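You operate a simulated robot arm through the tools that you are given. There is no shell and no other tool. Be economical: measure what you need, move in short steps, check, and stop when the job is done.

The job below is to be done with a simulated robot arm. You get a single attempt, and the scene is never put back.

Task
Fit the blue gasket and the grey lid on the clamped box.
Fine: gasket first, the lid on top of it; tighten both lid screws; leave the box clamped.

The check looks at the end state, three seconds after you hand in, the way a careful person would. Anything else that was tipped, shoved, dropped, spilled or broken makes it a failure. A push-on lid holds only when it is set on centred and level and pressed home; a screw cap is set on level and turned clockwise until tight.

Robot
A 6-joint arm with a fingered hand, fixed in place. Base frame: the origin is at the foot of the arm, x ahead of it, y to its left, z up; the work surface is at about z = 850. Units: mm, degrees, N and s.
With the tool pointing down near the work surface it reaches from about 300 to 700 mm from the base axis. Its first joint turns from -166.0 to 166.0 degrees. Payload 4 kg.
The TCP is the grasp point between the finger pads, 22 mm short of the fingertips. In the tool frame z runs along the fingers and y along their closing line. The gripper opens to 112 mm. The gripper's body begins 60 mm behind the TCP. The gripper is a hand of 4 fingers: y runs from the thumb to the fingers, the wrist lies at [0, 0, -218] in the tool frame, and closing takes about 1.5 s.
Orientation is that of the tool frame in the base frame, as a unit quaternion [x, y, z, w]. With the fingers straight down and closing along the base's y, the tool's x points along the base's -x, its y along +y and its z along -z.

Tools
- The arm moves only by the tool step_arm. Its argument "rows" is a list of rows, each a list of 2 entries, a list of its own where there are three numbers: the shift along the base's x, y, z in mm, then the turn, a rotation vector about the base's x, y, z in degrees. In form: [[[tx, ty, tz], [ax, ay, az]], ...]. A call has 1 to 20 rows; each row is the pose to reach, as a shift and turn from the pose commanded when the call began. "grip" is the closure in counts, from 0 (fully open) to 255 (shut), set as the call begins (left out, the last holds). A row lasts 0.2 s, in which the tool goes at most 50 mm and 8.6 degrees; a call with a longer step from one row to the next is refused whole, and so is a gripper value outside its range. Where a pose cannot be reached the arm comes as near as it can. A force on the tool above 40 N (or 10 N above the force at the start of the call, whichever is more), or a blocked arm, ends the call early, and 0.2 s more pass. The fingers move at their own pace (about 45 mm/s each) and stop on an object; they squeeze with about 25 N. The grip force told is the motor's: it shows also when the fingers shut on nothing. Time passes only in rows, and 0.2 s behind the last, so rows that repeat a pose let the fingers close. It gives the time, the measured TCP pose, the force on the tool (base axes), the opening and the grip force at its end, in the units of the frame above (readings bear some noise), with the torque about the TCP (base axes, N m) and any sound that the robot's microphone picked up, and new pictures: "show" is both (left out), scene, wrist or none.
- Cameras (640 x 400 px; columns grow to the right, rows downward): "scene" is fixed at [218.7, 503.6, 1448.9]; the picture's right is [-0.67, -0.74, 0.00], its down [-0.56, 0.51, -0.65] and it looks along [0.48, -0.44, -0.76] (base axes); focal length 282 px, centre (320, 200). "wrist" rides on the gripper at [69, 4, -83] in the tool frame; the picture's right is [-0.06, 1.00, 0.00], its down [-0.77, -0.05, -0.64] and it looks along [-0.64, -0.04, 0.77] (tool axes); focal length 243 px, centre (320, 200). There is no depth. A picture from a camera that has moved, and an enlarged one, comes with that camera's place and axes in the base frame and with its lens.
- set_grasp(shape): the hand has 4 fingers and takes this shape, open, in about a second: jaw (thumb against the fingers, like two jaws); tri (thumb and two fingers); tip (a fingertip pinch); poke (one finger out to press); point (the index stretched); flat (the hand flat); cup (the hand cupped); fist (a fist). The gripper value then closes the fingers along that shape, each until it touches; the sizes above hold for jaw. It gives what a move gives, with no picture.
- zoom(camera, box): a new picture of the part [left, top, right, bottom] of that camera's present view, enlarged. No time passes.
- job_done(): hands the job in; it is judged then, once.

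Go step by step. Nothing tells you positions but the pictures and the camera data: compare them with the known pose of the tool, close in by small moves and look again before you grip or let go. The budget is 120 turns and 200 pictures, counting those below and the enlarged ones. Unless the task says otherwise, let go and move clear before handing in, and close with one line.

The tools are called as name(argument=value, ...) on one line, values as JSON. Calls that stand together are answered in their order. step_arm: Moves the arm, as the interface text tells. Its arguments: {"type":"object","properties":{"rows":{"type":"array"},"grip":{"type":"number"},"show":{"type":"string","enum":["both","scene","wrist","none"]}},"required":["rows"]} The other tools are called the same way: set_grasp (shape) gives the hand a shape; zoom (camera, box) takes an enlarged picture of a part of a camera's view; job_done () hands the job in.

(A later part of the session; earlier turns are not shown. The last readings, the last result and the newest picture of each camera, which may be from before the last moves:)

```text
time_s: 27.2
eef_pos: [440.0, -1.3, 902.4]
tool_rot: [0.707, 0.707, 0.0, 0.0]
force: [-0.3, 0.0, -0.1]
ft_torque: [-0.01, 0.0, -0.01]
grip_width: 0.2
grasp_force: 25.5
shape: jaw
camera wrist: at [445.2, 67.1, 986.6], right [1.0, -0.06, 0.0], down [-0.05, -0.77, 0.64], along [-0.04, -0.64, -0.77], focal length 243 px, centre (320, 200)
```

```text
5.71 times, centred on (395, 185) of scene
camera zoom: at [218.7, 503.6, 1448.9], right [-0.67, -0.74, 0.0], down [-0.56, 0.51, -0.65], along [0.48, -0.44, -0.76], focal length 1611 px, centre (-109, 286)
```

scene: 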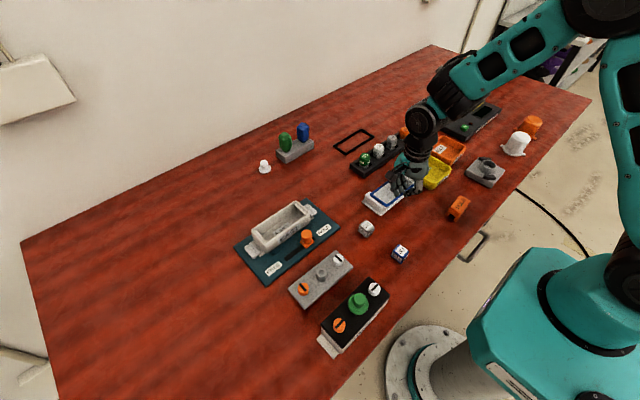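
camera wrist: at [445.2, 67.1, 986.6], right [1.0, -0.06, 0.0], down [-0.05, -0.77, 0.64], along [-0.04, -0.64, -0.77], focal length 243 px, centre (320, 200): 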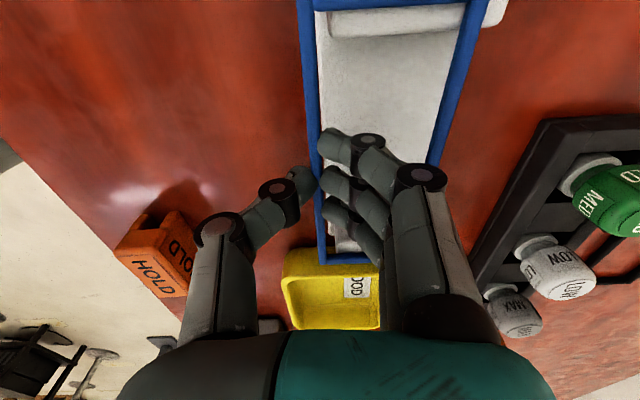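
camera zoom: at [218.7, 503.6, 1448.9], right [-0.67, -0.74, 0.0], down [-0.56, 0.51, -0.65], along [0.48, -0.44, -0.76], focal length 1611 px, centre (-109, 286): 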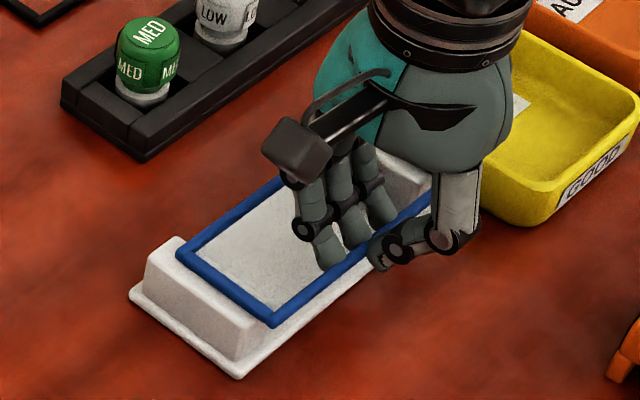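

The bar looks pinched between the thumb and three fingers, so I'll lift slowly and check.

step_arm(rows=[[[0, 0, 5], [0, 0, 0]], [[0, 0, 10], [0, 0, 0]], [[0, 0, 20], [0, 0, 0]], [[0, 0, 30], [0, 0, 0]], [[0, 0, 30], [0, 0, 0]]])

zoom(camera="scene", box=[360, 140, 440, 220])

```text
time_s: 28.4
eef_pos: [441.2, -2.6, 932.9]
tool_rot: [0.707, 0.707, 0.0, 0.0]
force: [-0.5, 0.1, -0.6]
ft_torque: [0.0, 0.0, -0.01]
grip_width: 0.2
grasp_force: 24.9
shape: jaw
camera wrist: at [445.7, 67.0, 1017.3], right [1.0, -0.06, 0.0], down [-0.05, -0.77, 0.64], along [-0.04, -0.64, -0.77], focal length 243 px, centre (320, 200)
```

scene: 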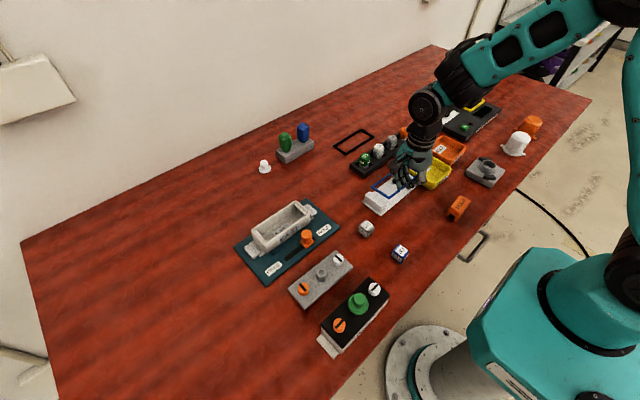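
wrist: 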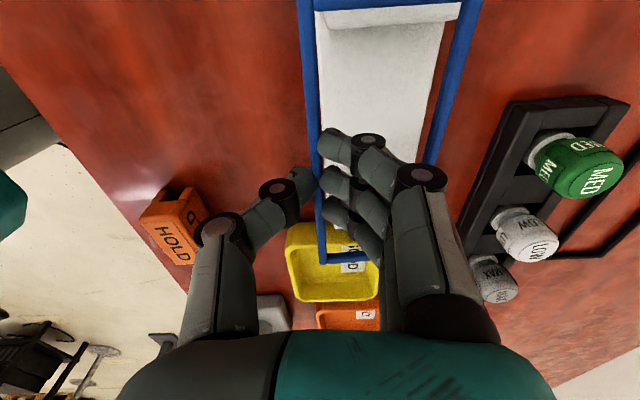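

```text
5.00 times, centred on (400, 180) of scene
camera zoom: at [218.7, 503.6, 1448.9], right [-0.67, -0.74, 0.0], down [-0.56, 0.51, -0.65], along [0.48, -0.44, -0.76], focal length 1410 px, centre (-80, 300)
```

zoom: 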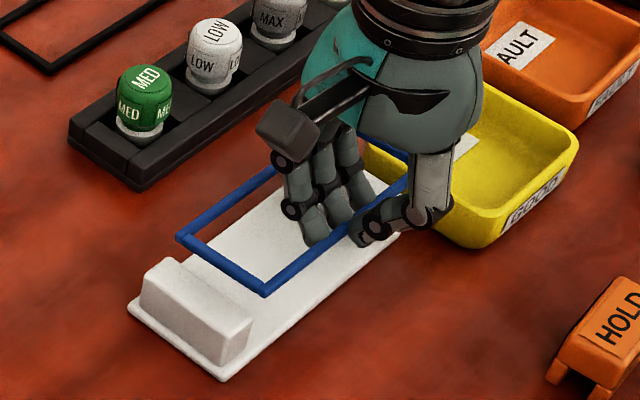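

The gasket is held and level. While it is held I'll zoom on the box from the fixed camera to get precise rim corners.

zoom(camera="scene", box=[230, 190, 350, 290])

zoom(camera="scene", box=[280, 240, 400, 360])

```text
4.00 times, centred on (290, 240) of scene
camera zoom: at [218.7, 503.6, 1448.9], right [-0.67, -0.74, 0.0], down [-0.56, 0.51, -0.65], along [0.48, -0.44, -0.76], focal length 1128 px, centre (440, 40)
```

zoom: 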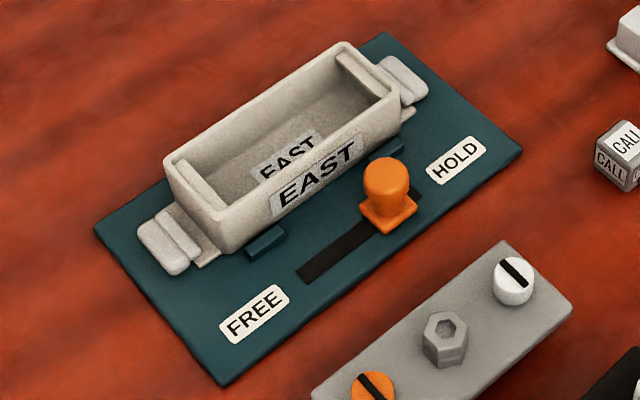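

```text
3.33 times, centred on (340, 300) of scene
camera zoom: at [218.7, 503.6, 1448.9], right [-0.67, -0.74, 0.0], down [-0.56, 0.51, -0.65], along [0.48, -0.44, -0.76], focal length 940 px, centre (253, -133)
```

zoom: 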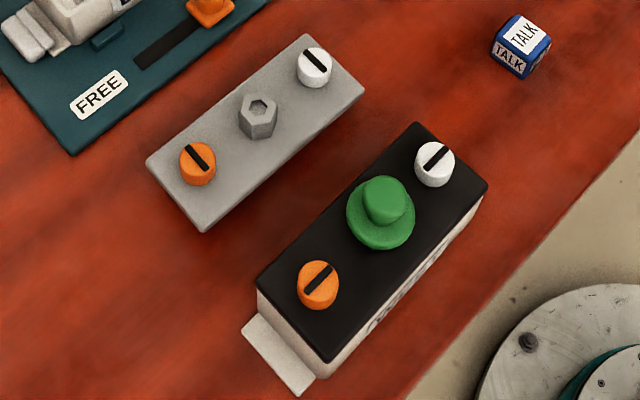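

The box rim is roughly centred at (580,298). I'll carry the gasket up and across to hover over it, staying high.

step_arm(rows=[[[0, 0, 25], [0, 0, 0]], [[0, 0, 50], [0, 0, 0]], [[10, 25, 65], [0, 0, 0]], [[20, 55, 65], [0, 0, 0]], [[31, 85, 65], [0, 0, 0]], [[42, 115, 65], [0, 0, 0]], [[53, 145, 65], [0, 0, 0]], [[64, 175, 65], [0, 0, 0]], [[75, 205, 65], [0, 0, 0]], [[86, 235, 65], [0, 0, 0]], [[97, 265, 65], [0, 0, 0]], [[108, 290, 65], [0, 0, 0]], [[111, 300, 65], [0, 0, 0]], [[111, 300, 65], [0, 0, 0]]])

zoom(camera="scene", box=[230, 180, 350, 280])

```text
time_s: 31.4
eef_pos: [553.2, 298.4, 998.5]
tool_rot: [0.707, 0.707, 0.0, -0.001]
force: [-0.2, 0.4, 0.3]
ft_torque: [-0.01, 0.01, -0.03]
grip_width: 0.5
grasp_force: 25.0
shape: jaw
camera wrist: at [556.3, 366.9, 1082.2], right [1.0, -0.06, 0.0], down [-0.05, -0.77, 0.64], along [-0.04, -0.64, -0.77], focal length 243 px, centre (320, 200)
```

scene: 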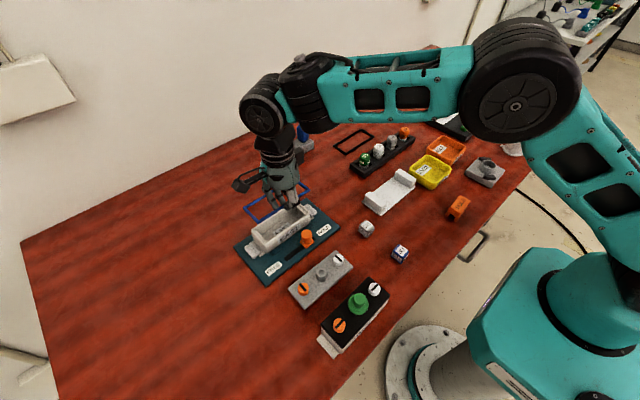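
wrist: 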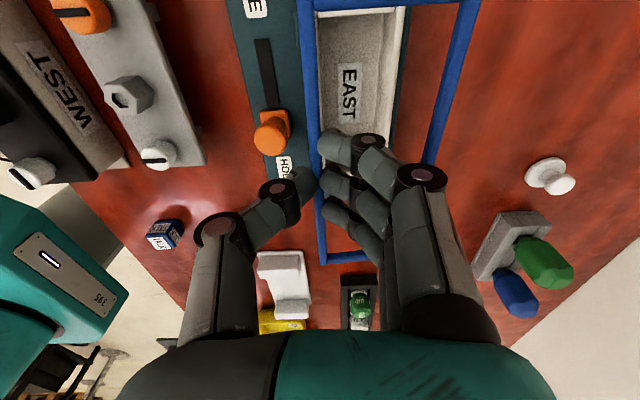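

```text
4.00 times, centred on (290, 230) of scene
camera zoom: at [218.7, 503.6, 1448.9], right [-0.67, -0.74, 0.0], down [-0.56, 0.51, -0.65], along [0.48, -0.44, -0.76], focal length 1128 px, centre (440, 80)
```

zoom: 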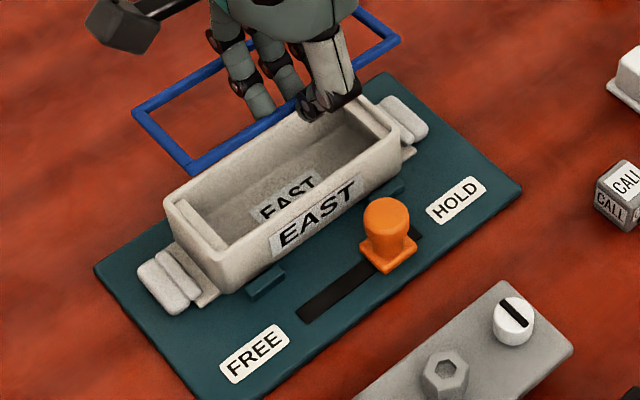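

Gasket centre is now around (576,301). I'll zoom the wrist view to pin down the rim against the gasket.

zoom(camera="wrist", box=[220, 0, 500, 180])

```text
2.22 times, centred on (360, 90) of wrist
camera zoom: at [556.3, 366.9, 1082.2], right [1.0, -0.06, 0.0], down [-0.05, -0.77, 0.64], along [-0.04, -0.64, -0.77], focal length 539 px, centre (231, 444)
```

zoom: 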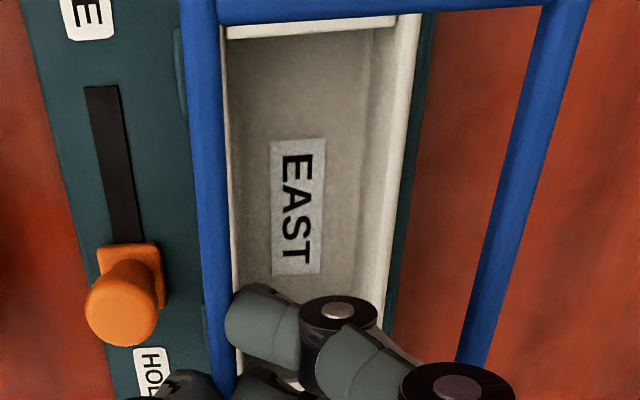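

Rim estimate: x 552–608, y 232–364, z≈895. I'll shift (+4,-3) and lower to about 15 mm above the rim, then compare.

step_arm(rows=[[[4, -3, -15], [0, 0, 0]], [[4, -3, -35], [0, 0, 0]], [[4, -3, -55], [0, 0, 0]], [[4, -3, -72], [0, 0, 0]], [[4, -3, -72], [0, 0, 0]], [[4, -3, -72], [0, 0, 0]]])

zoom(camera="scene", box=[240, 190, 340, 270])

zoom(camera="wrist", box=[220, 0, 500, 280])

```text
time_s: 32.8
eef_pos: [556.6, 295.9, 926.0]
tool_rot: [0.707, 0.707, 0.001, 0.0]
force: [-0.5, 0.2, 0.1]
ft_torque: [0.02, 0.03, -0.02]
grip_width: 0.2
grasp_force: 25.3
shape: jaw
camera wrist: at [559.7, 364.5, 1009.9], right [1.0, -0.06, 0.0], down [-0.05, -0.77, 0.64], along [-0.04, -0.64, -0.77], focal length 243 px, centre (320, 200)
```

scene: 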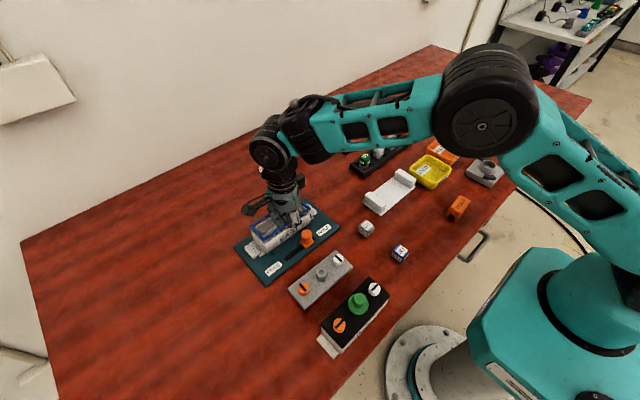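
wrist: 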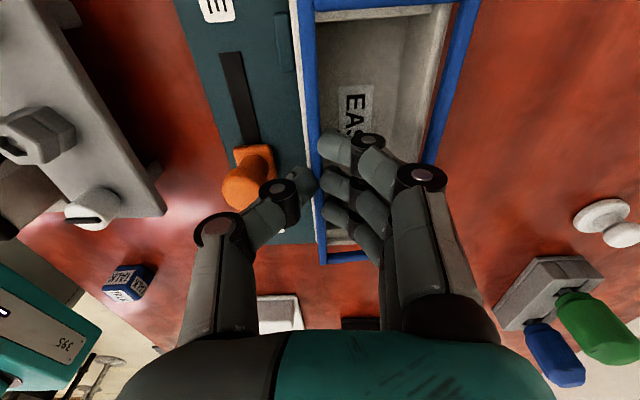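

```text
5.00 times, centred on (290, 230) of scene
camera zoom: at [218.7, 503.6, 1448.9], right [-0.67, -0.74, 0.0], down [-0.56, 0.51, -0.65], along [0.48, -0.44, -0.76], focal length 1410 px, centre (470, 50)
```

zoom: 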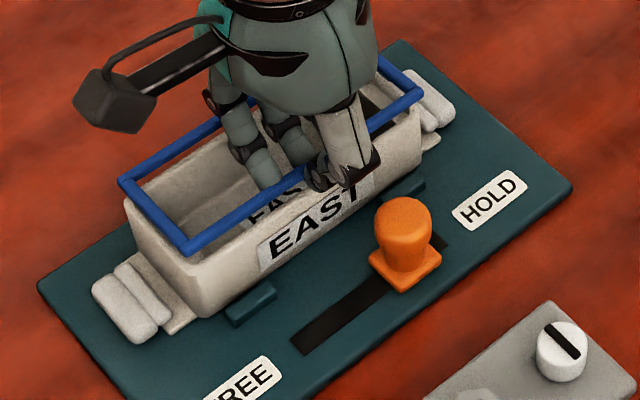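

```text
1.43 times, centred on (360, 140) of wrist
camera zoom: at [559.7, 364.5, 1009.9], right [1.0, -0.06, 0.0], down [-0.05, -0.77, 0.64], along [-0.04, -0.64, -0.77], focal length 347 px, centre (263, 286)
```

zoom: 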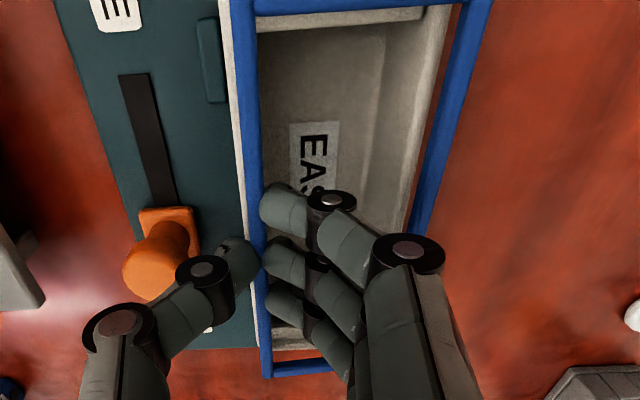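

The gasket is over the rim within about 2 mm. I'll nudge x by -1.5 and lower 10 mm for a finer comparison.

step_arm(rows=[[[-1.5, 0, -4], [0, 0, 0]], [[-1.5, 0, -8], [0, 0, 0]], [[-1.5, 0, -10], [0, 0, 0]], [[-1.5, 0, -10], [0, 0, 0]]], show="none")

zoom(camera="scene", box=[245, 195, 325, 255])

zoom(camera="wrist", box=[260, 0, 500, 280])

```text
time_s: 33.8
eef_pos: [553.6, 294.7, 915.2]
tool_rot: [0.707, 0.707, 0.001, -0.001]
force: [-0.9, 0.7, 11.7]
ft_torque: [0.01, -0.01, -0.03]
grip_width: 0.6
grasp_force: 24.9
shape: jaw
```

```text
6.67 times, centred on (285, 225) of scene
camera zoom: at [218.7, 503.6, 1448.9], right [-0.67, -0.74, 0.0], down [-0.56, 0.51, -0.65], along [0.48, -0.44, -0.76], focal length 1880 px, centre (553, 33)
```

zoom: 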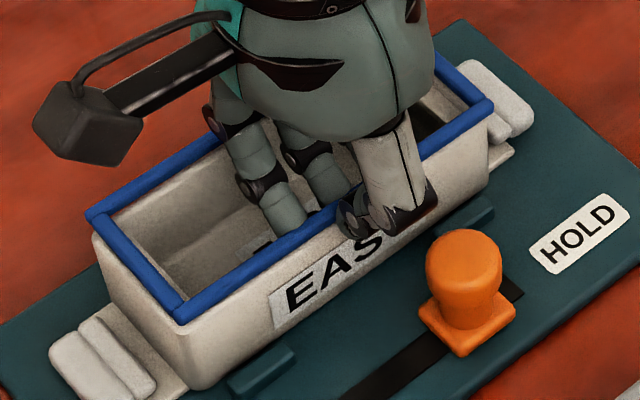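

```text
1.43 times, centred on (380, 140) of wrist
camera zoom: at [558.3, 364.6, 1000.9], right [1.0, -0.06, 0.0], down [-0.05, -0.77, 0.64], along [-0.04, -0.64, -0.77], focal length 347 px, centre (234, 286)
```

zoom: 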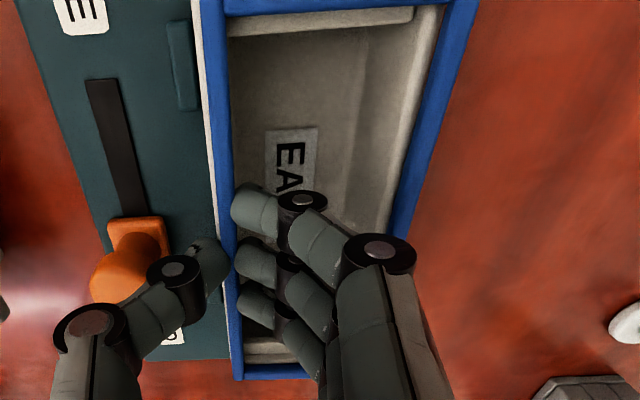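

Contact, with the gasket offset about 2 mm toward +x. I'll lift slightly, shift -2.3, and set it down.

step_arm(rows=[[[0, 0, 4], [0, 0, 0]], [[-2.3, 0, 4], [0, 0, 0]], [[-2.3, 0, 2], [0, 0, 0]], [[-2.3, 0, 0], [0, 0, 0]], [[-2.3, 0, 0], [0, 0, 0]]], show="none")

zoom(camera="scene", box=[245, 195, 325, 255])

zoom(camera="wrist", box=[260, 0, 460, 140])

zoom(camera="wrist", box=[260, 160, 420, 280])

```text
time_s: 35.0
eef_pos: [551.8, 295.6, 916.7]
tool_rot: [0.707, 0.707, 0.001, 0.001]
force: [-2.3, -3.5, 13.5]
ft_torque: [-0.07, -0.04, 0.0]
grip_width: 0.5
grasp_force: 24.8
shape: jaw
```

```text
6.67 times, centred on (285, 225) of scene
camera zoom: at [218.7, 503.6, 1448.9], right [-0.67, -0.74, 0.0], down [-0.56, 0.51, -0.65], along [0.48, -0.44, -0.76], focal length 1880 px, centre (553, 33)
```

zoom: 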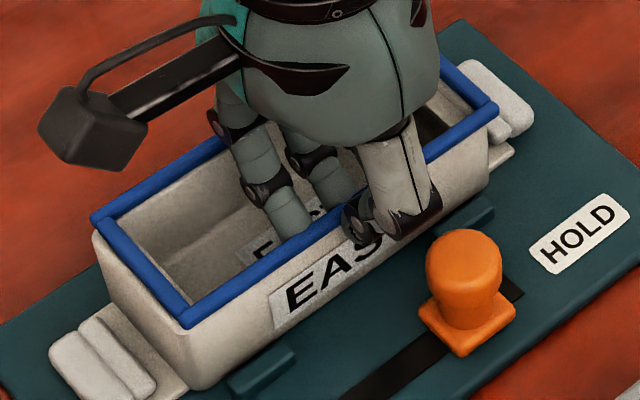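

```text
2.86 times, centred on (360, 70) of wrist
camera zoom: at [556.0, 364.4, 1000.7], right [1.0, -0.06, 0.0], down [-0.05, -0.77, 0.64], along [-0.04, -0.64, -0.77], focal length 693 px, centre (206, 571)
```

zoom: 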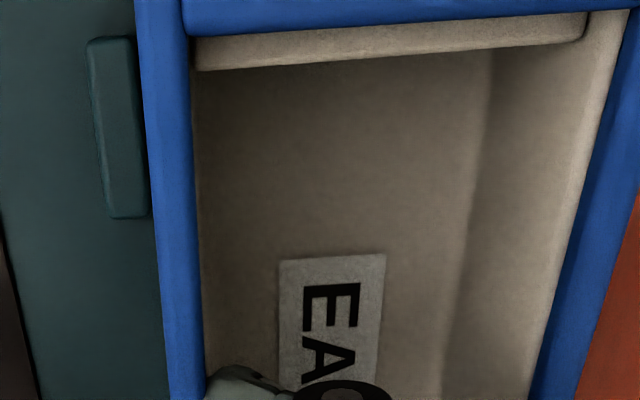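

```text
3.33 times, centred on (340, 220) of wrist
camera zoom: at [556.0, 364.4, 1000.7], right [1.0, -0.06, 0.0], down [-0.05, -0.77, 0.64], along [-0.04, -0.64, -0.77], focal length 809 px, centre (253, 133)
```

zoom: 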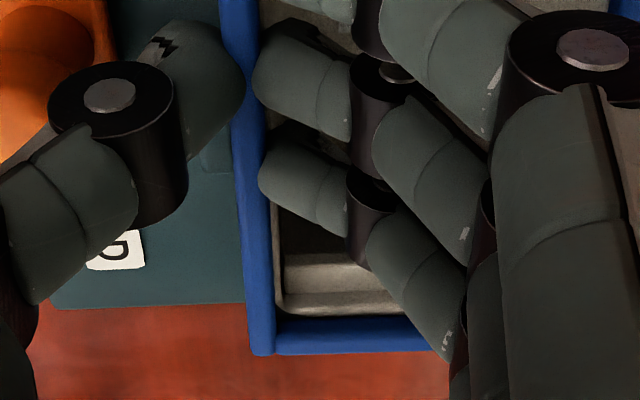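

The gasket sits flush on the rim. I'll release by opening a bit, then look before rising.

step_arm(rows=[[[0, 1, 0], [0, 0, 0]], [[0, 1, 0], [0, 0, 0]], [[0, 1, 0], [0, 0, 0]], [[0, 1, 0], [0, 0, 0]]], grip=205, show="none")

zoom(camera="scene", box=[245, 195, 325, 255])

zoom(camera="wrist", box=[260, 0, 500, 280])

```text
time_s: 36.0
eef_pos: [551.8, 297.4, 915.9]
tool_rot: [0.707, 0.707, 0.0, -0.001]
force: [-0.7, -0.4, -0.1]
ft_torque: [-0.01, -0.01, 0.03]
grip_width: 21.6
grasp_force: 0.0
shape: jaw
```

```text
6.67 times, centred on (285, 225) of scene
camera zoom: at [218.7, 503.6, 1448.9], right [-0.67, -0.74, 0.0], down [-0.56, 0.51, -0.65], along [0.48, -0.44, -0.76], focal length 1880 px, centre (553, 33)
```

zoom: 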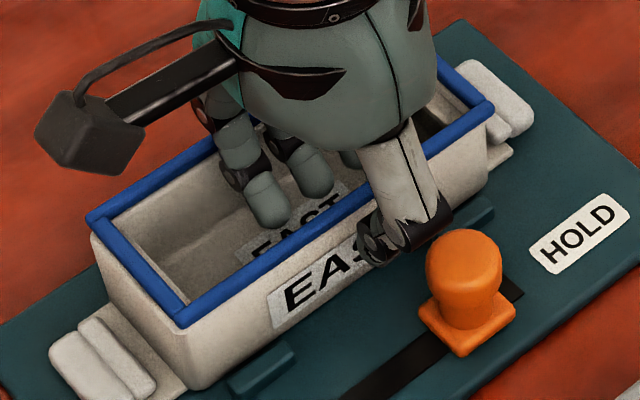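

```text
1.43 times, centred on (380, 140) of wrist
camera zoom: at [556.0, 365.7, 999.6], right [1.0, -0.06, 0.0], down [-0.05, -0.77, 0.64], along [-0.04, -0.64, -0.77], focal length 347 px, centre (234, 286)
```

zoom: 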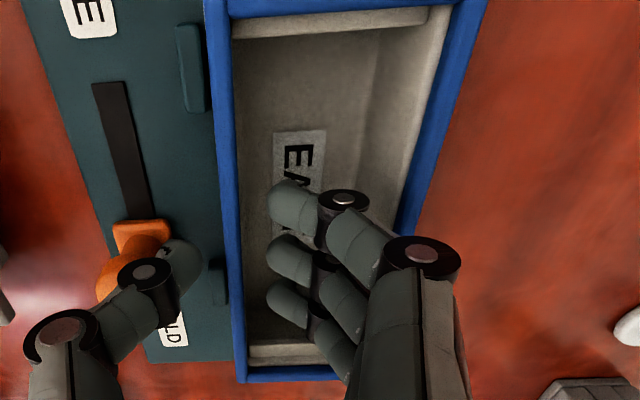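

The gasket is seated. I'll rise straight up, then go over the grey lid.

step_arm(rows=[[[0, 0, 15], [0, 0, 0]], [[0, 0, 45], [0, 0, 0]], [[0, 0, 85], [0, 0, 0]], [[-30, 5, 90], [0, 0, 0]], [[-65, 10, 90], [0, 0, 0]], [[-100, 15, 90], [0, 0, 0]], [[-130, 20, 90], [0, 0, 0]], [[-130, 20, 90], [0, 0, 0]], [[-130, 20, 90], [0, 0, 0]]])

zoom(camera="scene", box=[240, 190, 340, 270])

zoom(camera="scene", box=[280, 240, 380, 320])

```text
time_s: 38.0
eef_pos: [421.5, 313.9, 1006.0]
tool_rot: [0.707, 0.707, 0.0, 0.0]
force: [-0.9, -0.2, -0.5]
ft_torque: [0.02, -0.01, -0.01]
grip_width: 21.4
grasp_force: 0.1
shape: jaw
camera wrist: at [426.0, 384.1, 1089.6], right [1.0, -0.06, 0.0], down [-0.05, -0.77, 0.64], along [-0.04, -0.64, -0.77], focal length 243 px, centre (320, 200)
```

scene: 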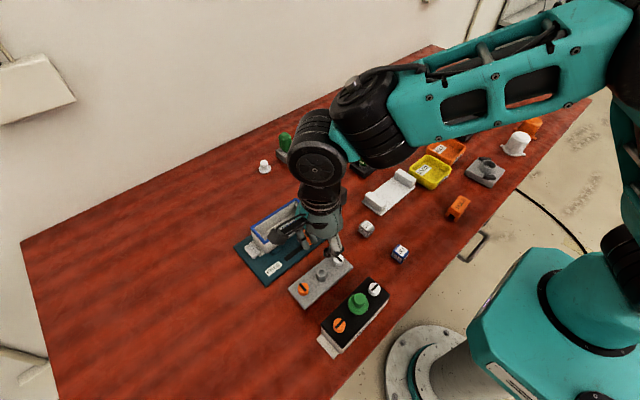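
wrist: 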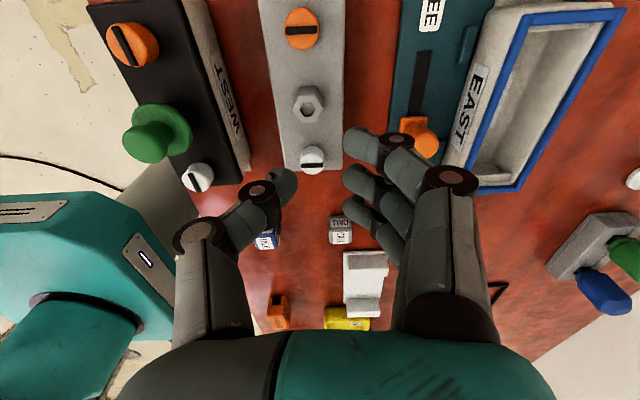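

```text
5.00 times, centred on (290, 230) of scene
camera zoom: at [218.7, 503.6, 1448.9], right [-0.67, -0.74, 0.0], down [-0.56, 0.51, -0.65], along [0.48, -0.44, -0.76], focal length 1410 px, centre (470, 50)
```

zoom: 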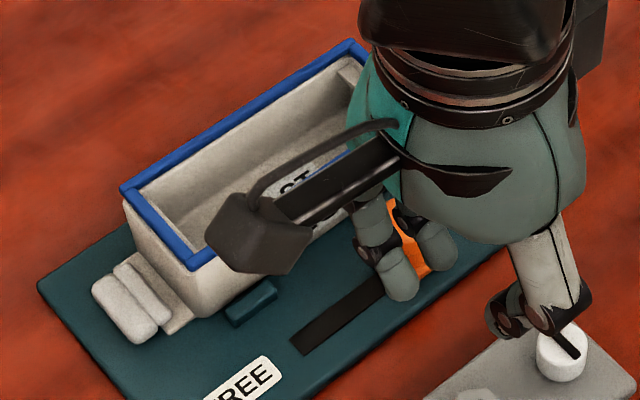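

```text
5.00 times, centred on (330, 280) of scene
camera zoom: at [218.7, 503.6, 1448.9], right [-0.67, -0.74, 0.0], down [-0.56, 0.51, -0.65], along [0.48, -0.44, -0.76], focal length 1410 px, centre (270, -200)
```

zoom: 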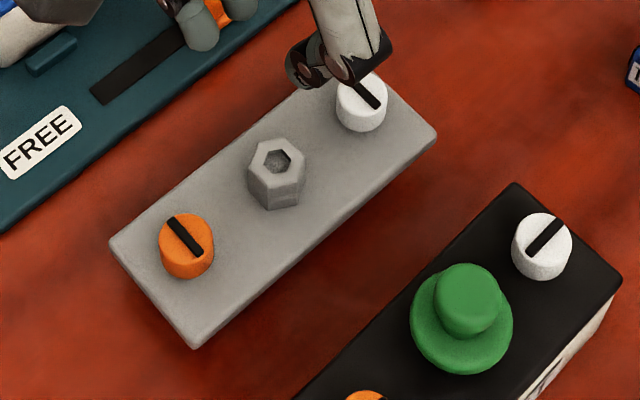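

I'll zoom the wrist view on the lid to measure the hex knob precisely.

zoom(camera="wrist", box=[220, 0, 400, 180])

```text
2.22 times, centred on (310, 90) of wrist
camera zoom: at [426.0, 384.1, 1089.6], right [1.0, -0.06, 0.0], down [-0.05, -0.77, 0.64], along [-0.04, -0.64, -0.77], focal length 539 px, centre (342, 444)
```

zoom: 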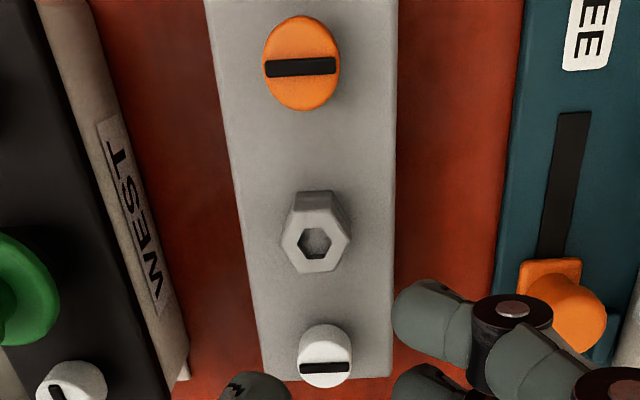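

The estimates put the hex knob at about (415,318), with some mismatch to resolve up close. I'll switch to the tri shape, centre there, and come lower.

set_grasp(shape="tri")

step_arm(rows=[[[-3, 2, -10], [0, 0, 0]], [[-6, 4, -25], [0, 0, 0]], [[-7, 4, -45], [0, 0, 0]], [[-7, 4, -45], [0, 0, 0]], [[-7, 4, -45], [0, 0, 0]]], grip=120)

zoom(camera="scene", box=[280, 220, 380, 320])

zoom(camera="wrist", box=[180, 0, 460, 240])

```text
time_s: 38.9
eef_pos: [422.5, 314.3, 1006.6]
tool_rot: [0.707, 0.707, 0.0, -0.001]
force: [0.0, -0.2, -0.4]
ft_torque: [0.0, -0.04, -0.01]
grip_width: 111.9
grasp_force: 0.0
shape: tri
```

```text
time_s: 40.1
eef_pos: [415.1, 319.7, 961.4]
tool_rot: [0.707, 0.707, 0.0, 0.0]
force: [0.1, -0.1, -0.1]
ft_torque: [-0.02, 0.02, 0.03]
grip_width: 60.0
grasp_force: 0.1
shape: tri
camera wrist: at [419.4, 389.0, 1044.5], right [1.0, -0.06, 0.0], down [-0.05, -0.77, 0.64], along [-0.04, -0.64, -0.77], focal length 243 px, centre (320, 200)
```

scene: 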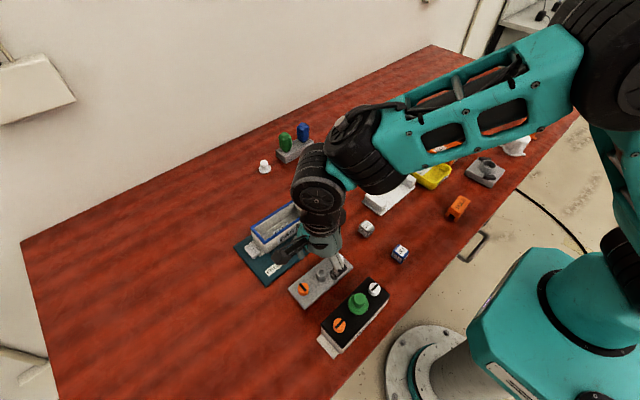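
wrist: 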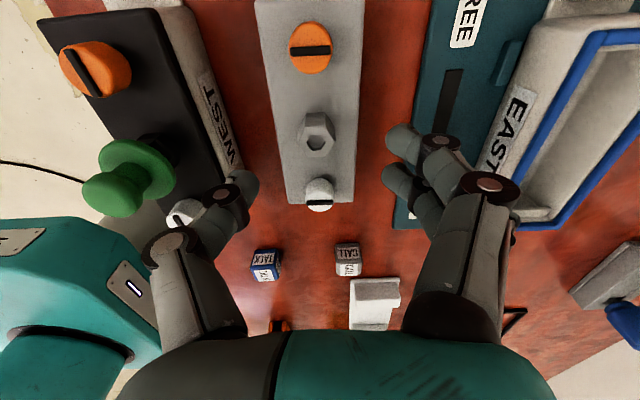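

```text
4.00 times, centred on (330, 270) of scene
camera zoom: at [218.7, 503.6, 1448.9], right [-0.67, -0.74, 0.0], down [-0.56, 0.51, -0.65], along [0.48, -0.44, -0.76], focal length 1128 px, centre (280, -80)
```

zoom: 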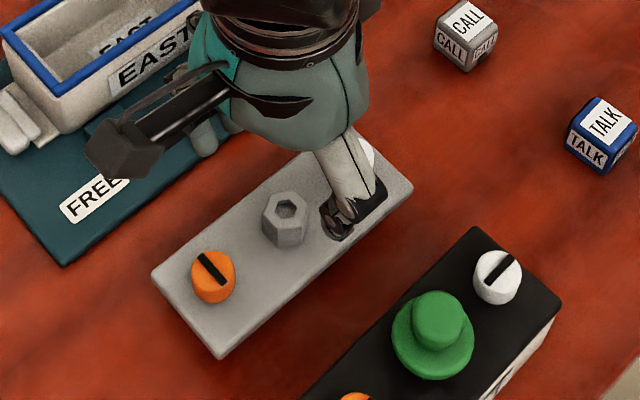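

```text
1.67 times, centred on (320, 120) of wrist
camera zoom: at [419.4, 389.0, 1044.5], right [1.0, -0.06, 0.0], down [-0.05, -0.77, 0.64], along [-0.04, -0.64, -0.77], focal length 404 px, centre (320, 333)
```

zoom: 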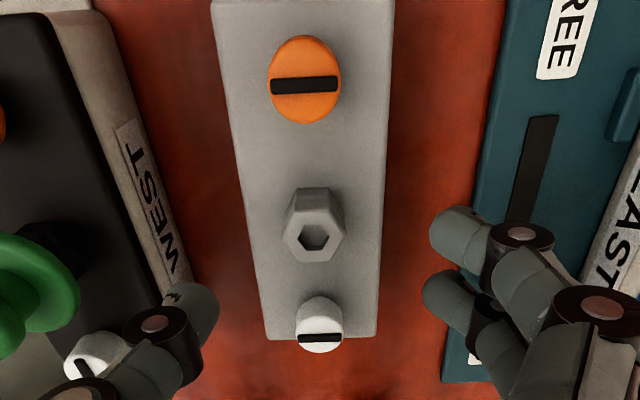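

The views agree on the hex top being at about (412.5,321) with z≈905, so the lid stands on a plug beneath. I'll move closer to just above it and re-check.

step_arm(rows=[[[-2.5, 1, -10], [0, 0, 0]], [[-2.5, 1, -20], [0, 0, 0]], [[-2.5, 1, -30], [0, 0, 0]], [[-2.5, 1, -30], [0, 0, 0]]], show="none")

zoom(camera="scene", box=[280, 220, 380, 320])

zoom(camera="wrist", box=[180, 0, 460, 240])

```text
time_s: 41.1
eef_pos: [412.7, 321.8, 931.2]
tool_rot: [0.707, 0.707, 0.0, 0.001]
force: [-1.0, 0.1, 0.2]
ft_torque: [0.02, 0.01, -0.01]
grip_width: 60.1
grasp_force: 0.0
shape: tri
```

```text
4.00 times, centred on (330, 270) of scene
camera zoom: at [218.7, 503.6, 1448.9], right [-0.67, -0.74, 0.0], down [-0.56, 0.51, -0.65], along [0.48, -0.44, -0.76], focal length 1128 px, centre (280, -80)
```

zoom: 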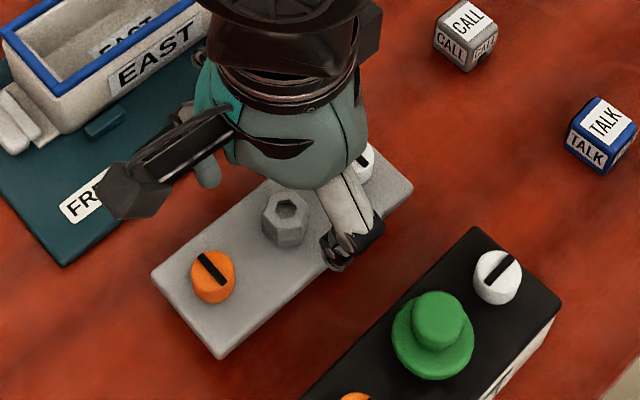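

```text
1.67 times, centred on (320, 120) of wrist
camera zoom: at [417.1, 390.0, 1015.0], right [1.0, -0.06, 0.0], down [-0.05, -0.77, 0.64], along [-0.04, -0.64, -0.77], focal length 404 px, centre (320, 333)
```

zoom: 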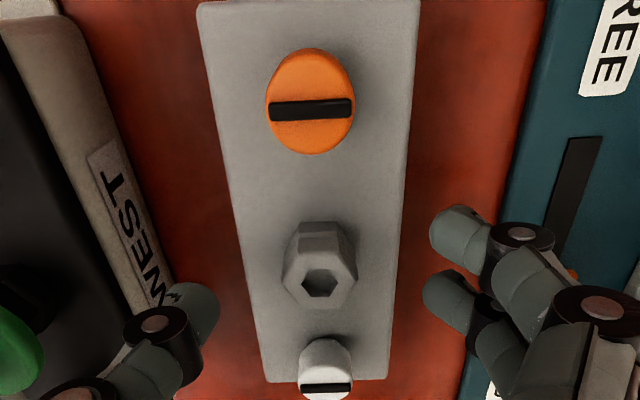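

The hex knob is centred between the thumb and the two fingers. I'll lower to TCP ≈ 908 and close.

step_arm(rows=[[[0, -1, -8], [0, 0, 0]], [[0, -1, -16], [0, 0, 0]], [[0, -1, -23], [0, 0, 0]], [[0, -1, -23], [0, 0, 0]]], show="none")

zoom(camera="scene", box=[290, 240, 370, 310])

zoom(camera="wrist", box=[180, 0, 460, 240])

```text
time_s: 42.1
eef_pos: [413.6, 319.0, 908.3]
tool_rot: [0.707, 0.707, 0.001, 0.0]
force: [-0.6, 0.6, -0.3]
ft_torque: [0.01, 0.0, -0.01]
grip_width: 59.8
grasp_force: 0.1
shape: tri
```

```text
5.71 times, centred on (330, 275) of scene
camera zoom: at [218.7, 503.6, 1448.9], right [-0.67, -0.74, 0.0], down [-0.56, 0.51, -0.65], along [0.48, -0.44, -0.76], focal length 1611 px, centre (263, -229)
```

zoom: 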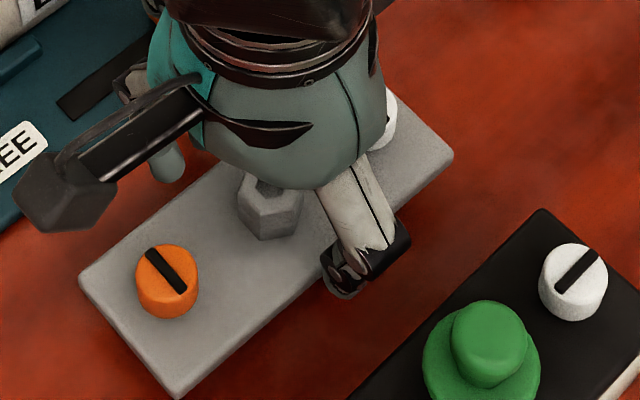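

```text
1.67 times, centred on (320, 120) of wrist
camera zoom: at [416.7, 388.9, 991.8], right [1.0, -0.06, 0.0], down [-0.05, -0.77, 0.64], along [-0.04, -0.64, -0.77], focal length 404 px, centre (320, 333)
```

zoom: 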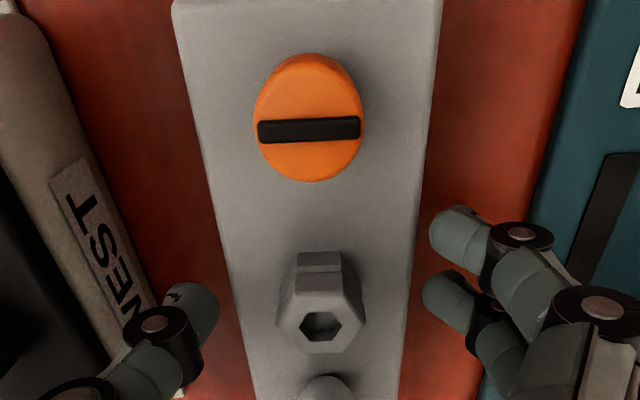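

Now closing on the hex knob.

step_arm(rows=[[[0, 0, 0], [0, 0, 0]], [[0, 0, 0], [0, 0, 0]], [[0, 0, 0], [0, 0, 0]], [[0, 0, 0], [0, 0, 0]], [[0, 0, 0], [0, 0, 0]], [[0, 0, 0], [0, 0, 0]]], grip=255, show="none")

zoom(camera="scene", box=[290, 240, 370, 310])

zoom(camera="wrist", box=[180, 0, 460, 240])

```text
time_s: 43.5
eef_pos: [412.2, 320.2, 908.8]
tool_rot: [0.707, 0.707, 0.0, 0.001]
force: [-2.1, -0.4, 4.0]
ft_torque: [-0.01, 0.01, 0.0]
grip_width: 8.9
grasp_force: 24.8
shape: tri
```

```text
5.71 times, centred on (330, 275) of scene
camera zoom: at [218.7, 503.6, 1448.9], right [-0.67, -0.74, 0.0], down [-0.56, 0.51, -0.65], along [0.48, -0.44, -0.76], focal length 1611 px, centre (263, -229)
```

zoom: 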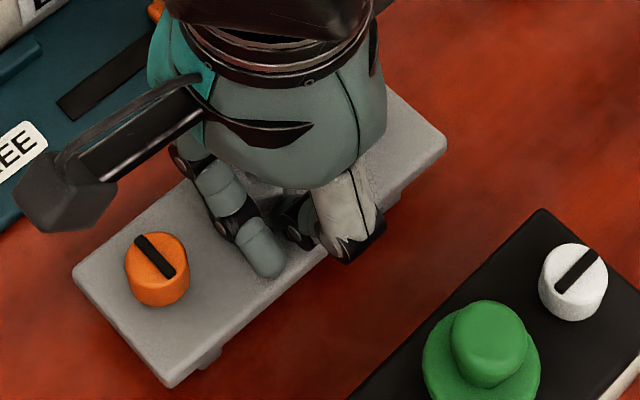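

```text
1.67 times, centred on (320, 120) of wrist
camera zoom: at [416.6, 388.9, 992.2], right [1.0, -0.06, 0.0], down [-0.05, -0.77, 0.64], along [-0.04, -0.64, -0.77], focal length 404 px, centre (320, 333)
```

zoom: 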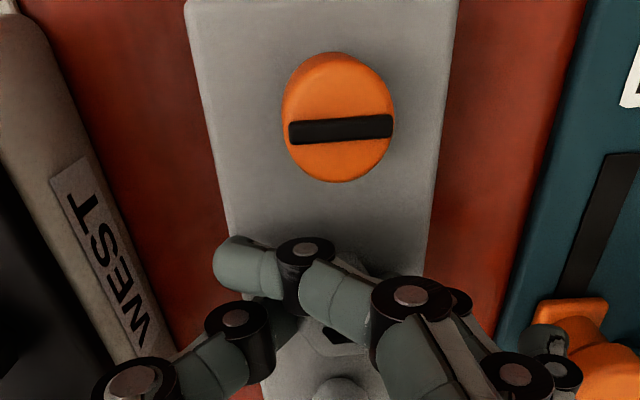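

The index finger passed beside the hex and the lid shifted slightly. I'll open and look again.

step_arm(rows=[[[0, 0, 0], [0, 0, 0]], [[0, 0, 0], [0, 0, 0]], [[0, 0, 0], [0, 0, 0]], [[0, 0, 0], [0, 0, 0]], [[0, 0, 0], [0, 0, 0]]], grip=120, show="none")

zoom(camera="scene", box=[290, 240, 370, 310])

zoom(camera="wrist", box=[180, 0, 460, 240])

```text
time_s: 44.7
eef_pos: [413.4, 318.6, 908.4]
tool_rot: [0.707, 0.707, 0.001, 0.0]
force: [-0.4, 0.2, 0.1]
ft_torque: [0.02, 0.0, 0.01]
grip_width: 58.7
grasp_force: 0.0
shape: tri
```

```text
5.71 times, centred on (330, 275) of scene
camera zoom: at [218.7, 503.6, 1448.9], right [-0.67, -0.74, 0.0], down [-0.56, 0.51, -0.65], along [0.48, -0.44, -0.76], focal length 1611 px, centre (263, -229)
```

zoom: 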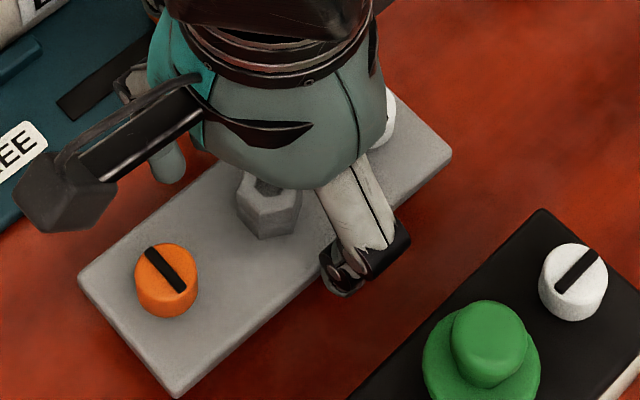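

```text
1.67 times, centred on (320, 120) of wrist
camera zoom: at [416.8, 388.9, 991.9], right [1.0, -0.06, 0.0], down [-0.05, -0.77, 0.64], along [-0.04, -0.64, -0.77], focal length 404 px, centre (320, 333)
```

zoom: 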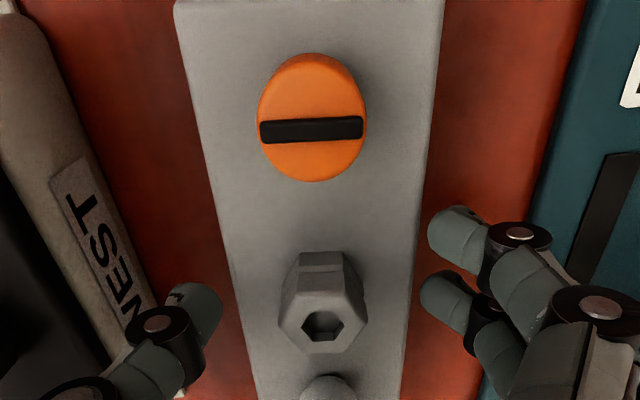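

The lid is back in place undisturbed. The hex has vertices facing the fingers, so I'll use jaw (thumb opposite the middle finger) and yaw 30° to grip its flats.

step_arm(rows=[[[0, 0, 15], [0, 0, 0]], [[0, 0, 45], [0, 0, 0]], [[0, 0, 45], [0, 0, 0]]], show="none")

set_grasp(shape="jaw")

step_arm(rows=[[[0, 0, 0], [0, 0, 8]], [[0, 0, 0], [0, 0, 16]], [[0, 0, 0], [0, 0, 24]], [[0, 0, 0], [0, 0, 30]], [[0, 0, 0], [0, 0, 30]], [[0, 0, 0], [0, 0, 30]]], grip=130)

zoom(camera="wrist", box=[180, 0, 460, 240])

```text
time_s: 45.5
eef_pos: [412.7, 319.8, 953.0]
tool_rot: [0.707, 0.707, 0.0, 0.0]
force: [-0.2, 0.6, -0.1]
ft_torque: [0.0, 0.0, 0.0]
grip_width: 58.5
grasp_force: 0.0
shape: tri
```

```text
time_s: 46.4
eef_pos: [413.3, 319.9, 952.8]
tool_rot: [0.707, 0.707, 0.001, 0.0]
force: [0.0, -0.2, 0.7]
ft_torque: [0.03, 0.02, 0.0]
grip_width: 111.9
grasp_force: 0.1
shape: jaw
```

```text
time_s: 47.8
eef_pos: [413.8, 321.1, 952.7]
tool_rot: [0.5, 0.866, 0.0, 0.0]
force: [-0.6, -0.1, 0.0]
ft_torque: [-0.04, -0.02, -0.03]
grip_width: 55.9
grasp_force: 0.0
shape: jaw
camera wrist: at [381.7, 382.3, 1036.7], right [0.9, 0.44, 0.0], down [0.34, -0.69, 0.64], along [0.29, -0.58, -0.77], focal length 243 px, centre (320, 200)
```

scene: 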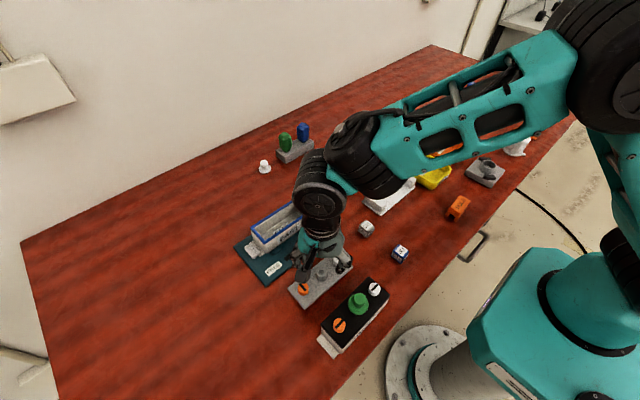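
wrist: 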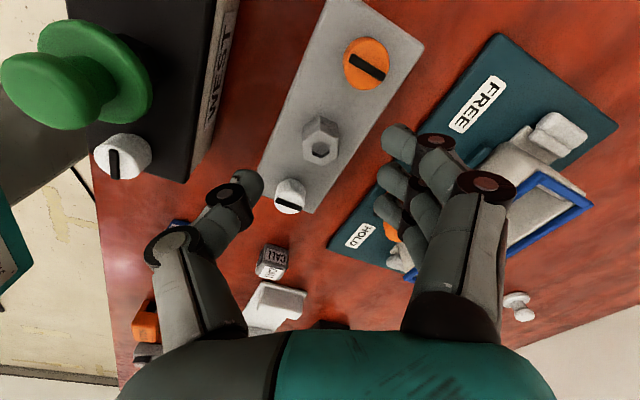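

```text
1.67 times, centred on (320, 120) of wrist
camera zoom: at [381.7, 382.3, 1036.7], right [0.9, 0.44, 0.0], down [0.34, -0.69, 0.64], along [0.29, -0.58, -0.77], focal length 404 px, centre (320, 333)
```

zoom: 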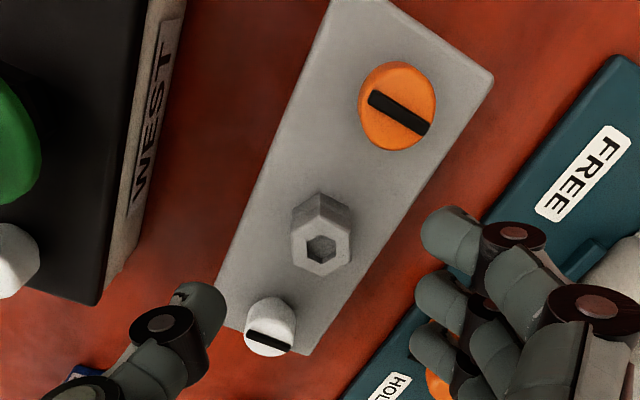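

The flats now face the thumb and middle finger, centred. Descending and closing.

step_arm(rows=[[[-0.5, 0, -12], [0, 0, 0]], [[-0.5, 0, -24], [0, 0, 0]], [[-0.5, 0, -36], [0, 0, 0]], [[-0.5, 0, -46], [0, 0, 0]], [[-0.5, 0, -46], [0, 0, 0]]], show="none")

step_arm(rows=[[[0, 0, 0], [0, 0, 0]], [[0, 0, 0], [0, 0, 0]], [[0, 0, 0], [0, 0, 0]], [[0, 0, 0], [0, 0, 0]], [[0, 0, 0], [0, 0, 0]], [[0, 0, 0], [0, 0, 0]]], grip=255)

zoom(camera="scene", box=[290, 240, 370, 310])

zoom(camera="wrist", box=[180, 0, 460, 240])

```text
time_s: 49.0
eef_pos: [413.0, 320.1, 905.7]
tool_rot: [0.5, 0.866, 0.0, 0.0]
force: [-0.3, 0.6, 0.2]
ft_torque: [-0.02, -0.01, -0.01]
grip_width: 55.8
grasp_force: 0.0
shape: jaw
```

```text
time_s: 50.4
eef_pos: [413.0, 319.3, 907.5]
tool_rot: [0.5, 0.866, 0.0, 0.0]
force: [-2.2, -2.6, 8.1]
ft_torque: [0.09, -0.11, -0.02]
grip_width: 5.2
grasp_force: 24.7
shape: jaw
camera wrist: at [381.3, 381.7, 991.4], right [0.9, 0.44, 0.0], down [0.34, -0.69, 0.64], along [0.29, -0.57, -0.77], focal length 243 px, centre (320, 200)
```

scene: 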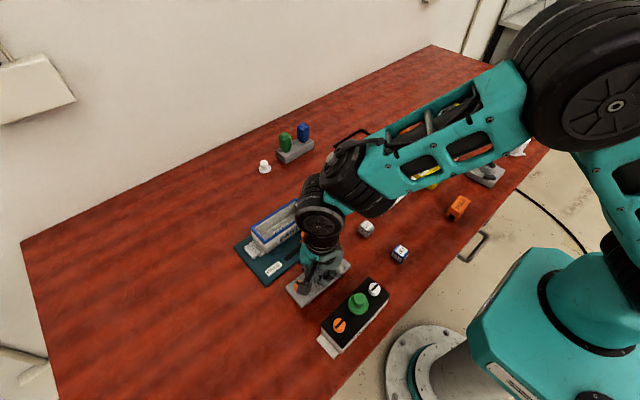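
wrist: 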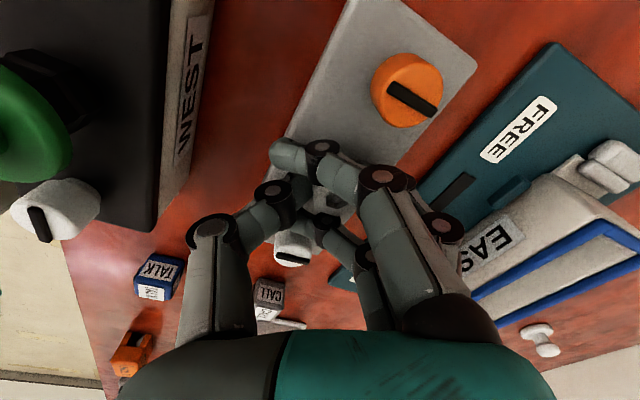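

```text
5.71 times, centred on (330, 275) of scene
camera zoom: at [218.7, 503.6, 1448.9], right [-0.67, -0.74, 0.0], down [-0.56, 0.51, -0.65], along [0.48, -0.44, -0.76], focal length 1611 px, centre (263, -229)
```

zoom: 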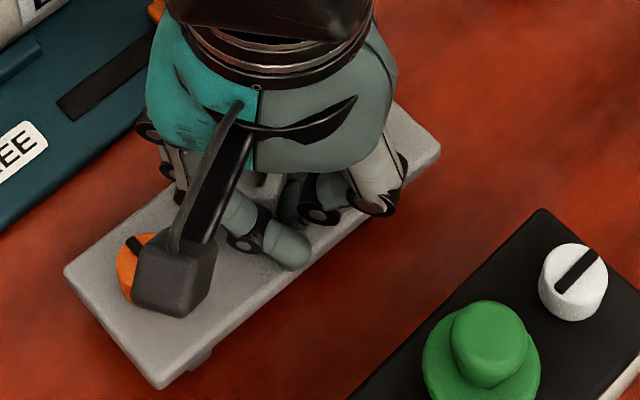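

```text
1.67 times, centred on (320, 120) of wrist
camera zoom: at [381.3, 381.7, 991.4], right [0.9, 0.44, 0.0], down [0.34, -0.69, 0.64], along [0.29, -0.57, -0.77], focal length 404 px, centre (320, 333)
```

zoom: 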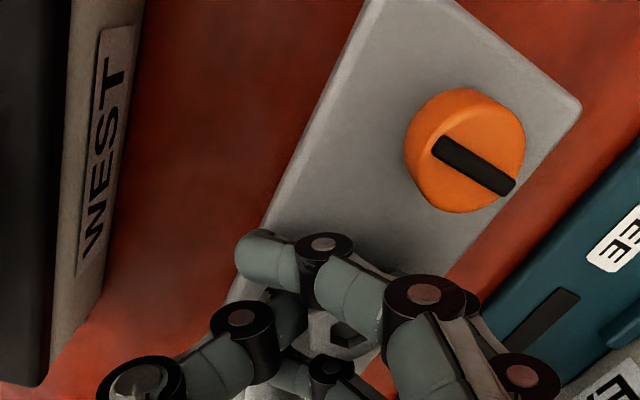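

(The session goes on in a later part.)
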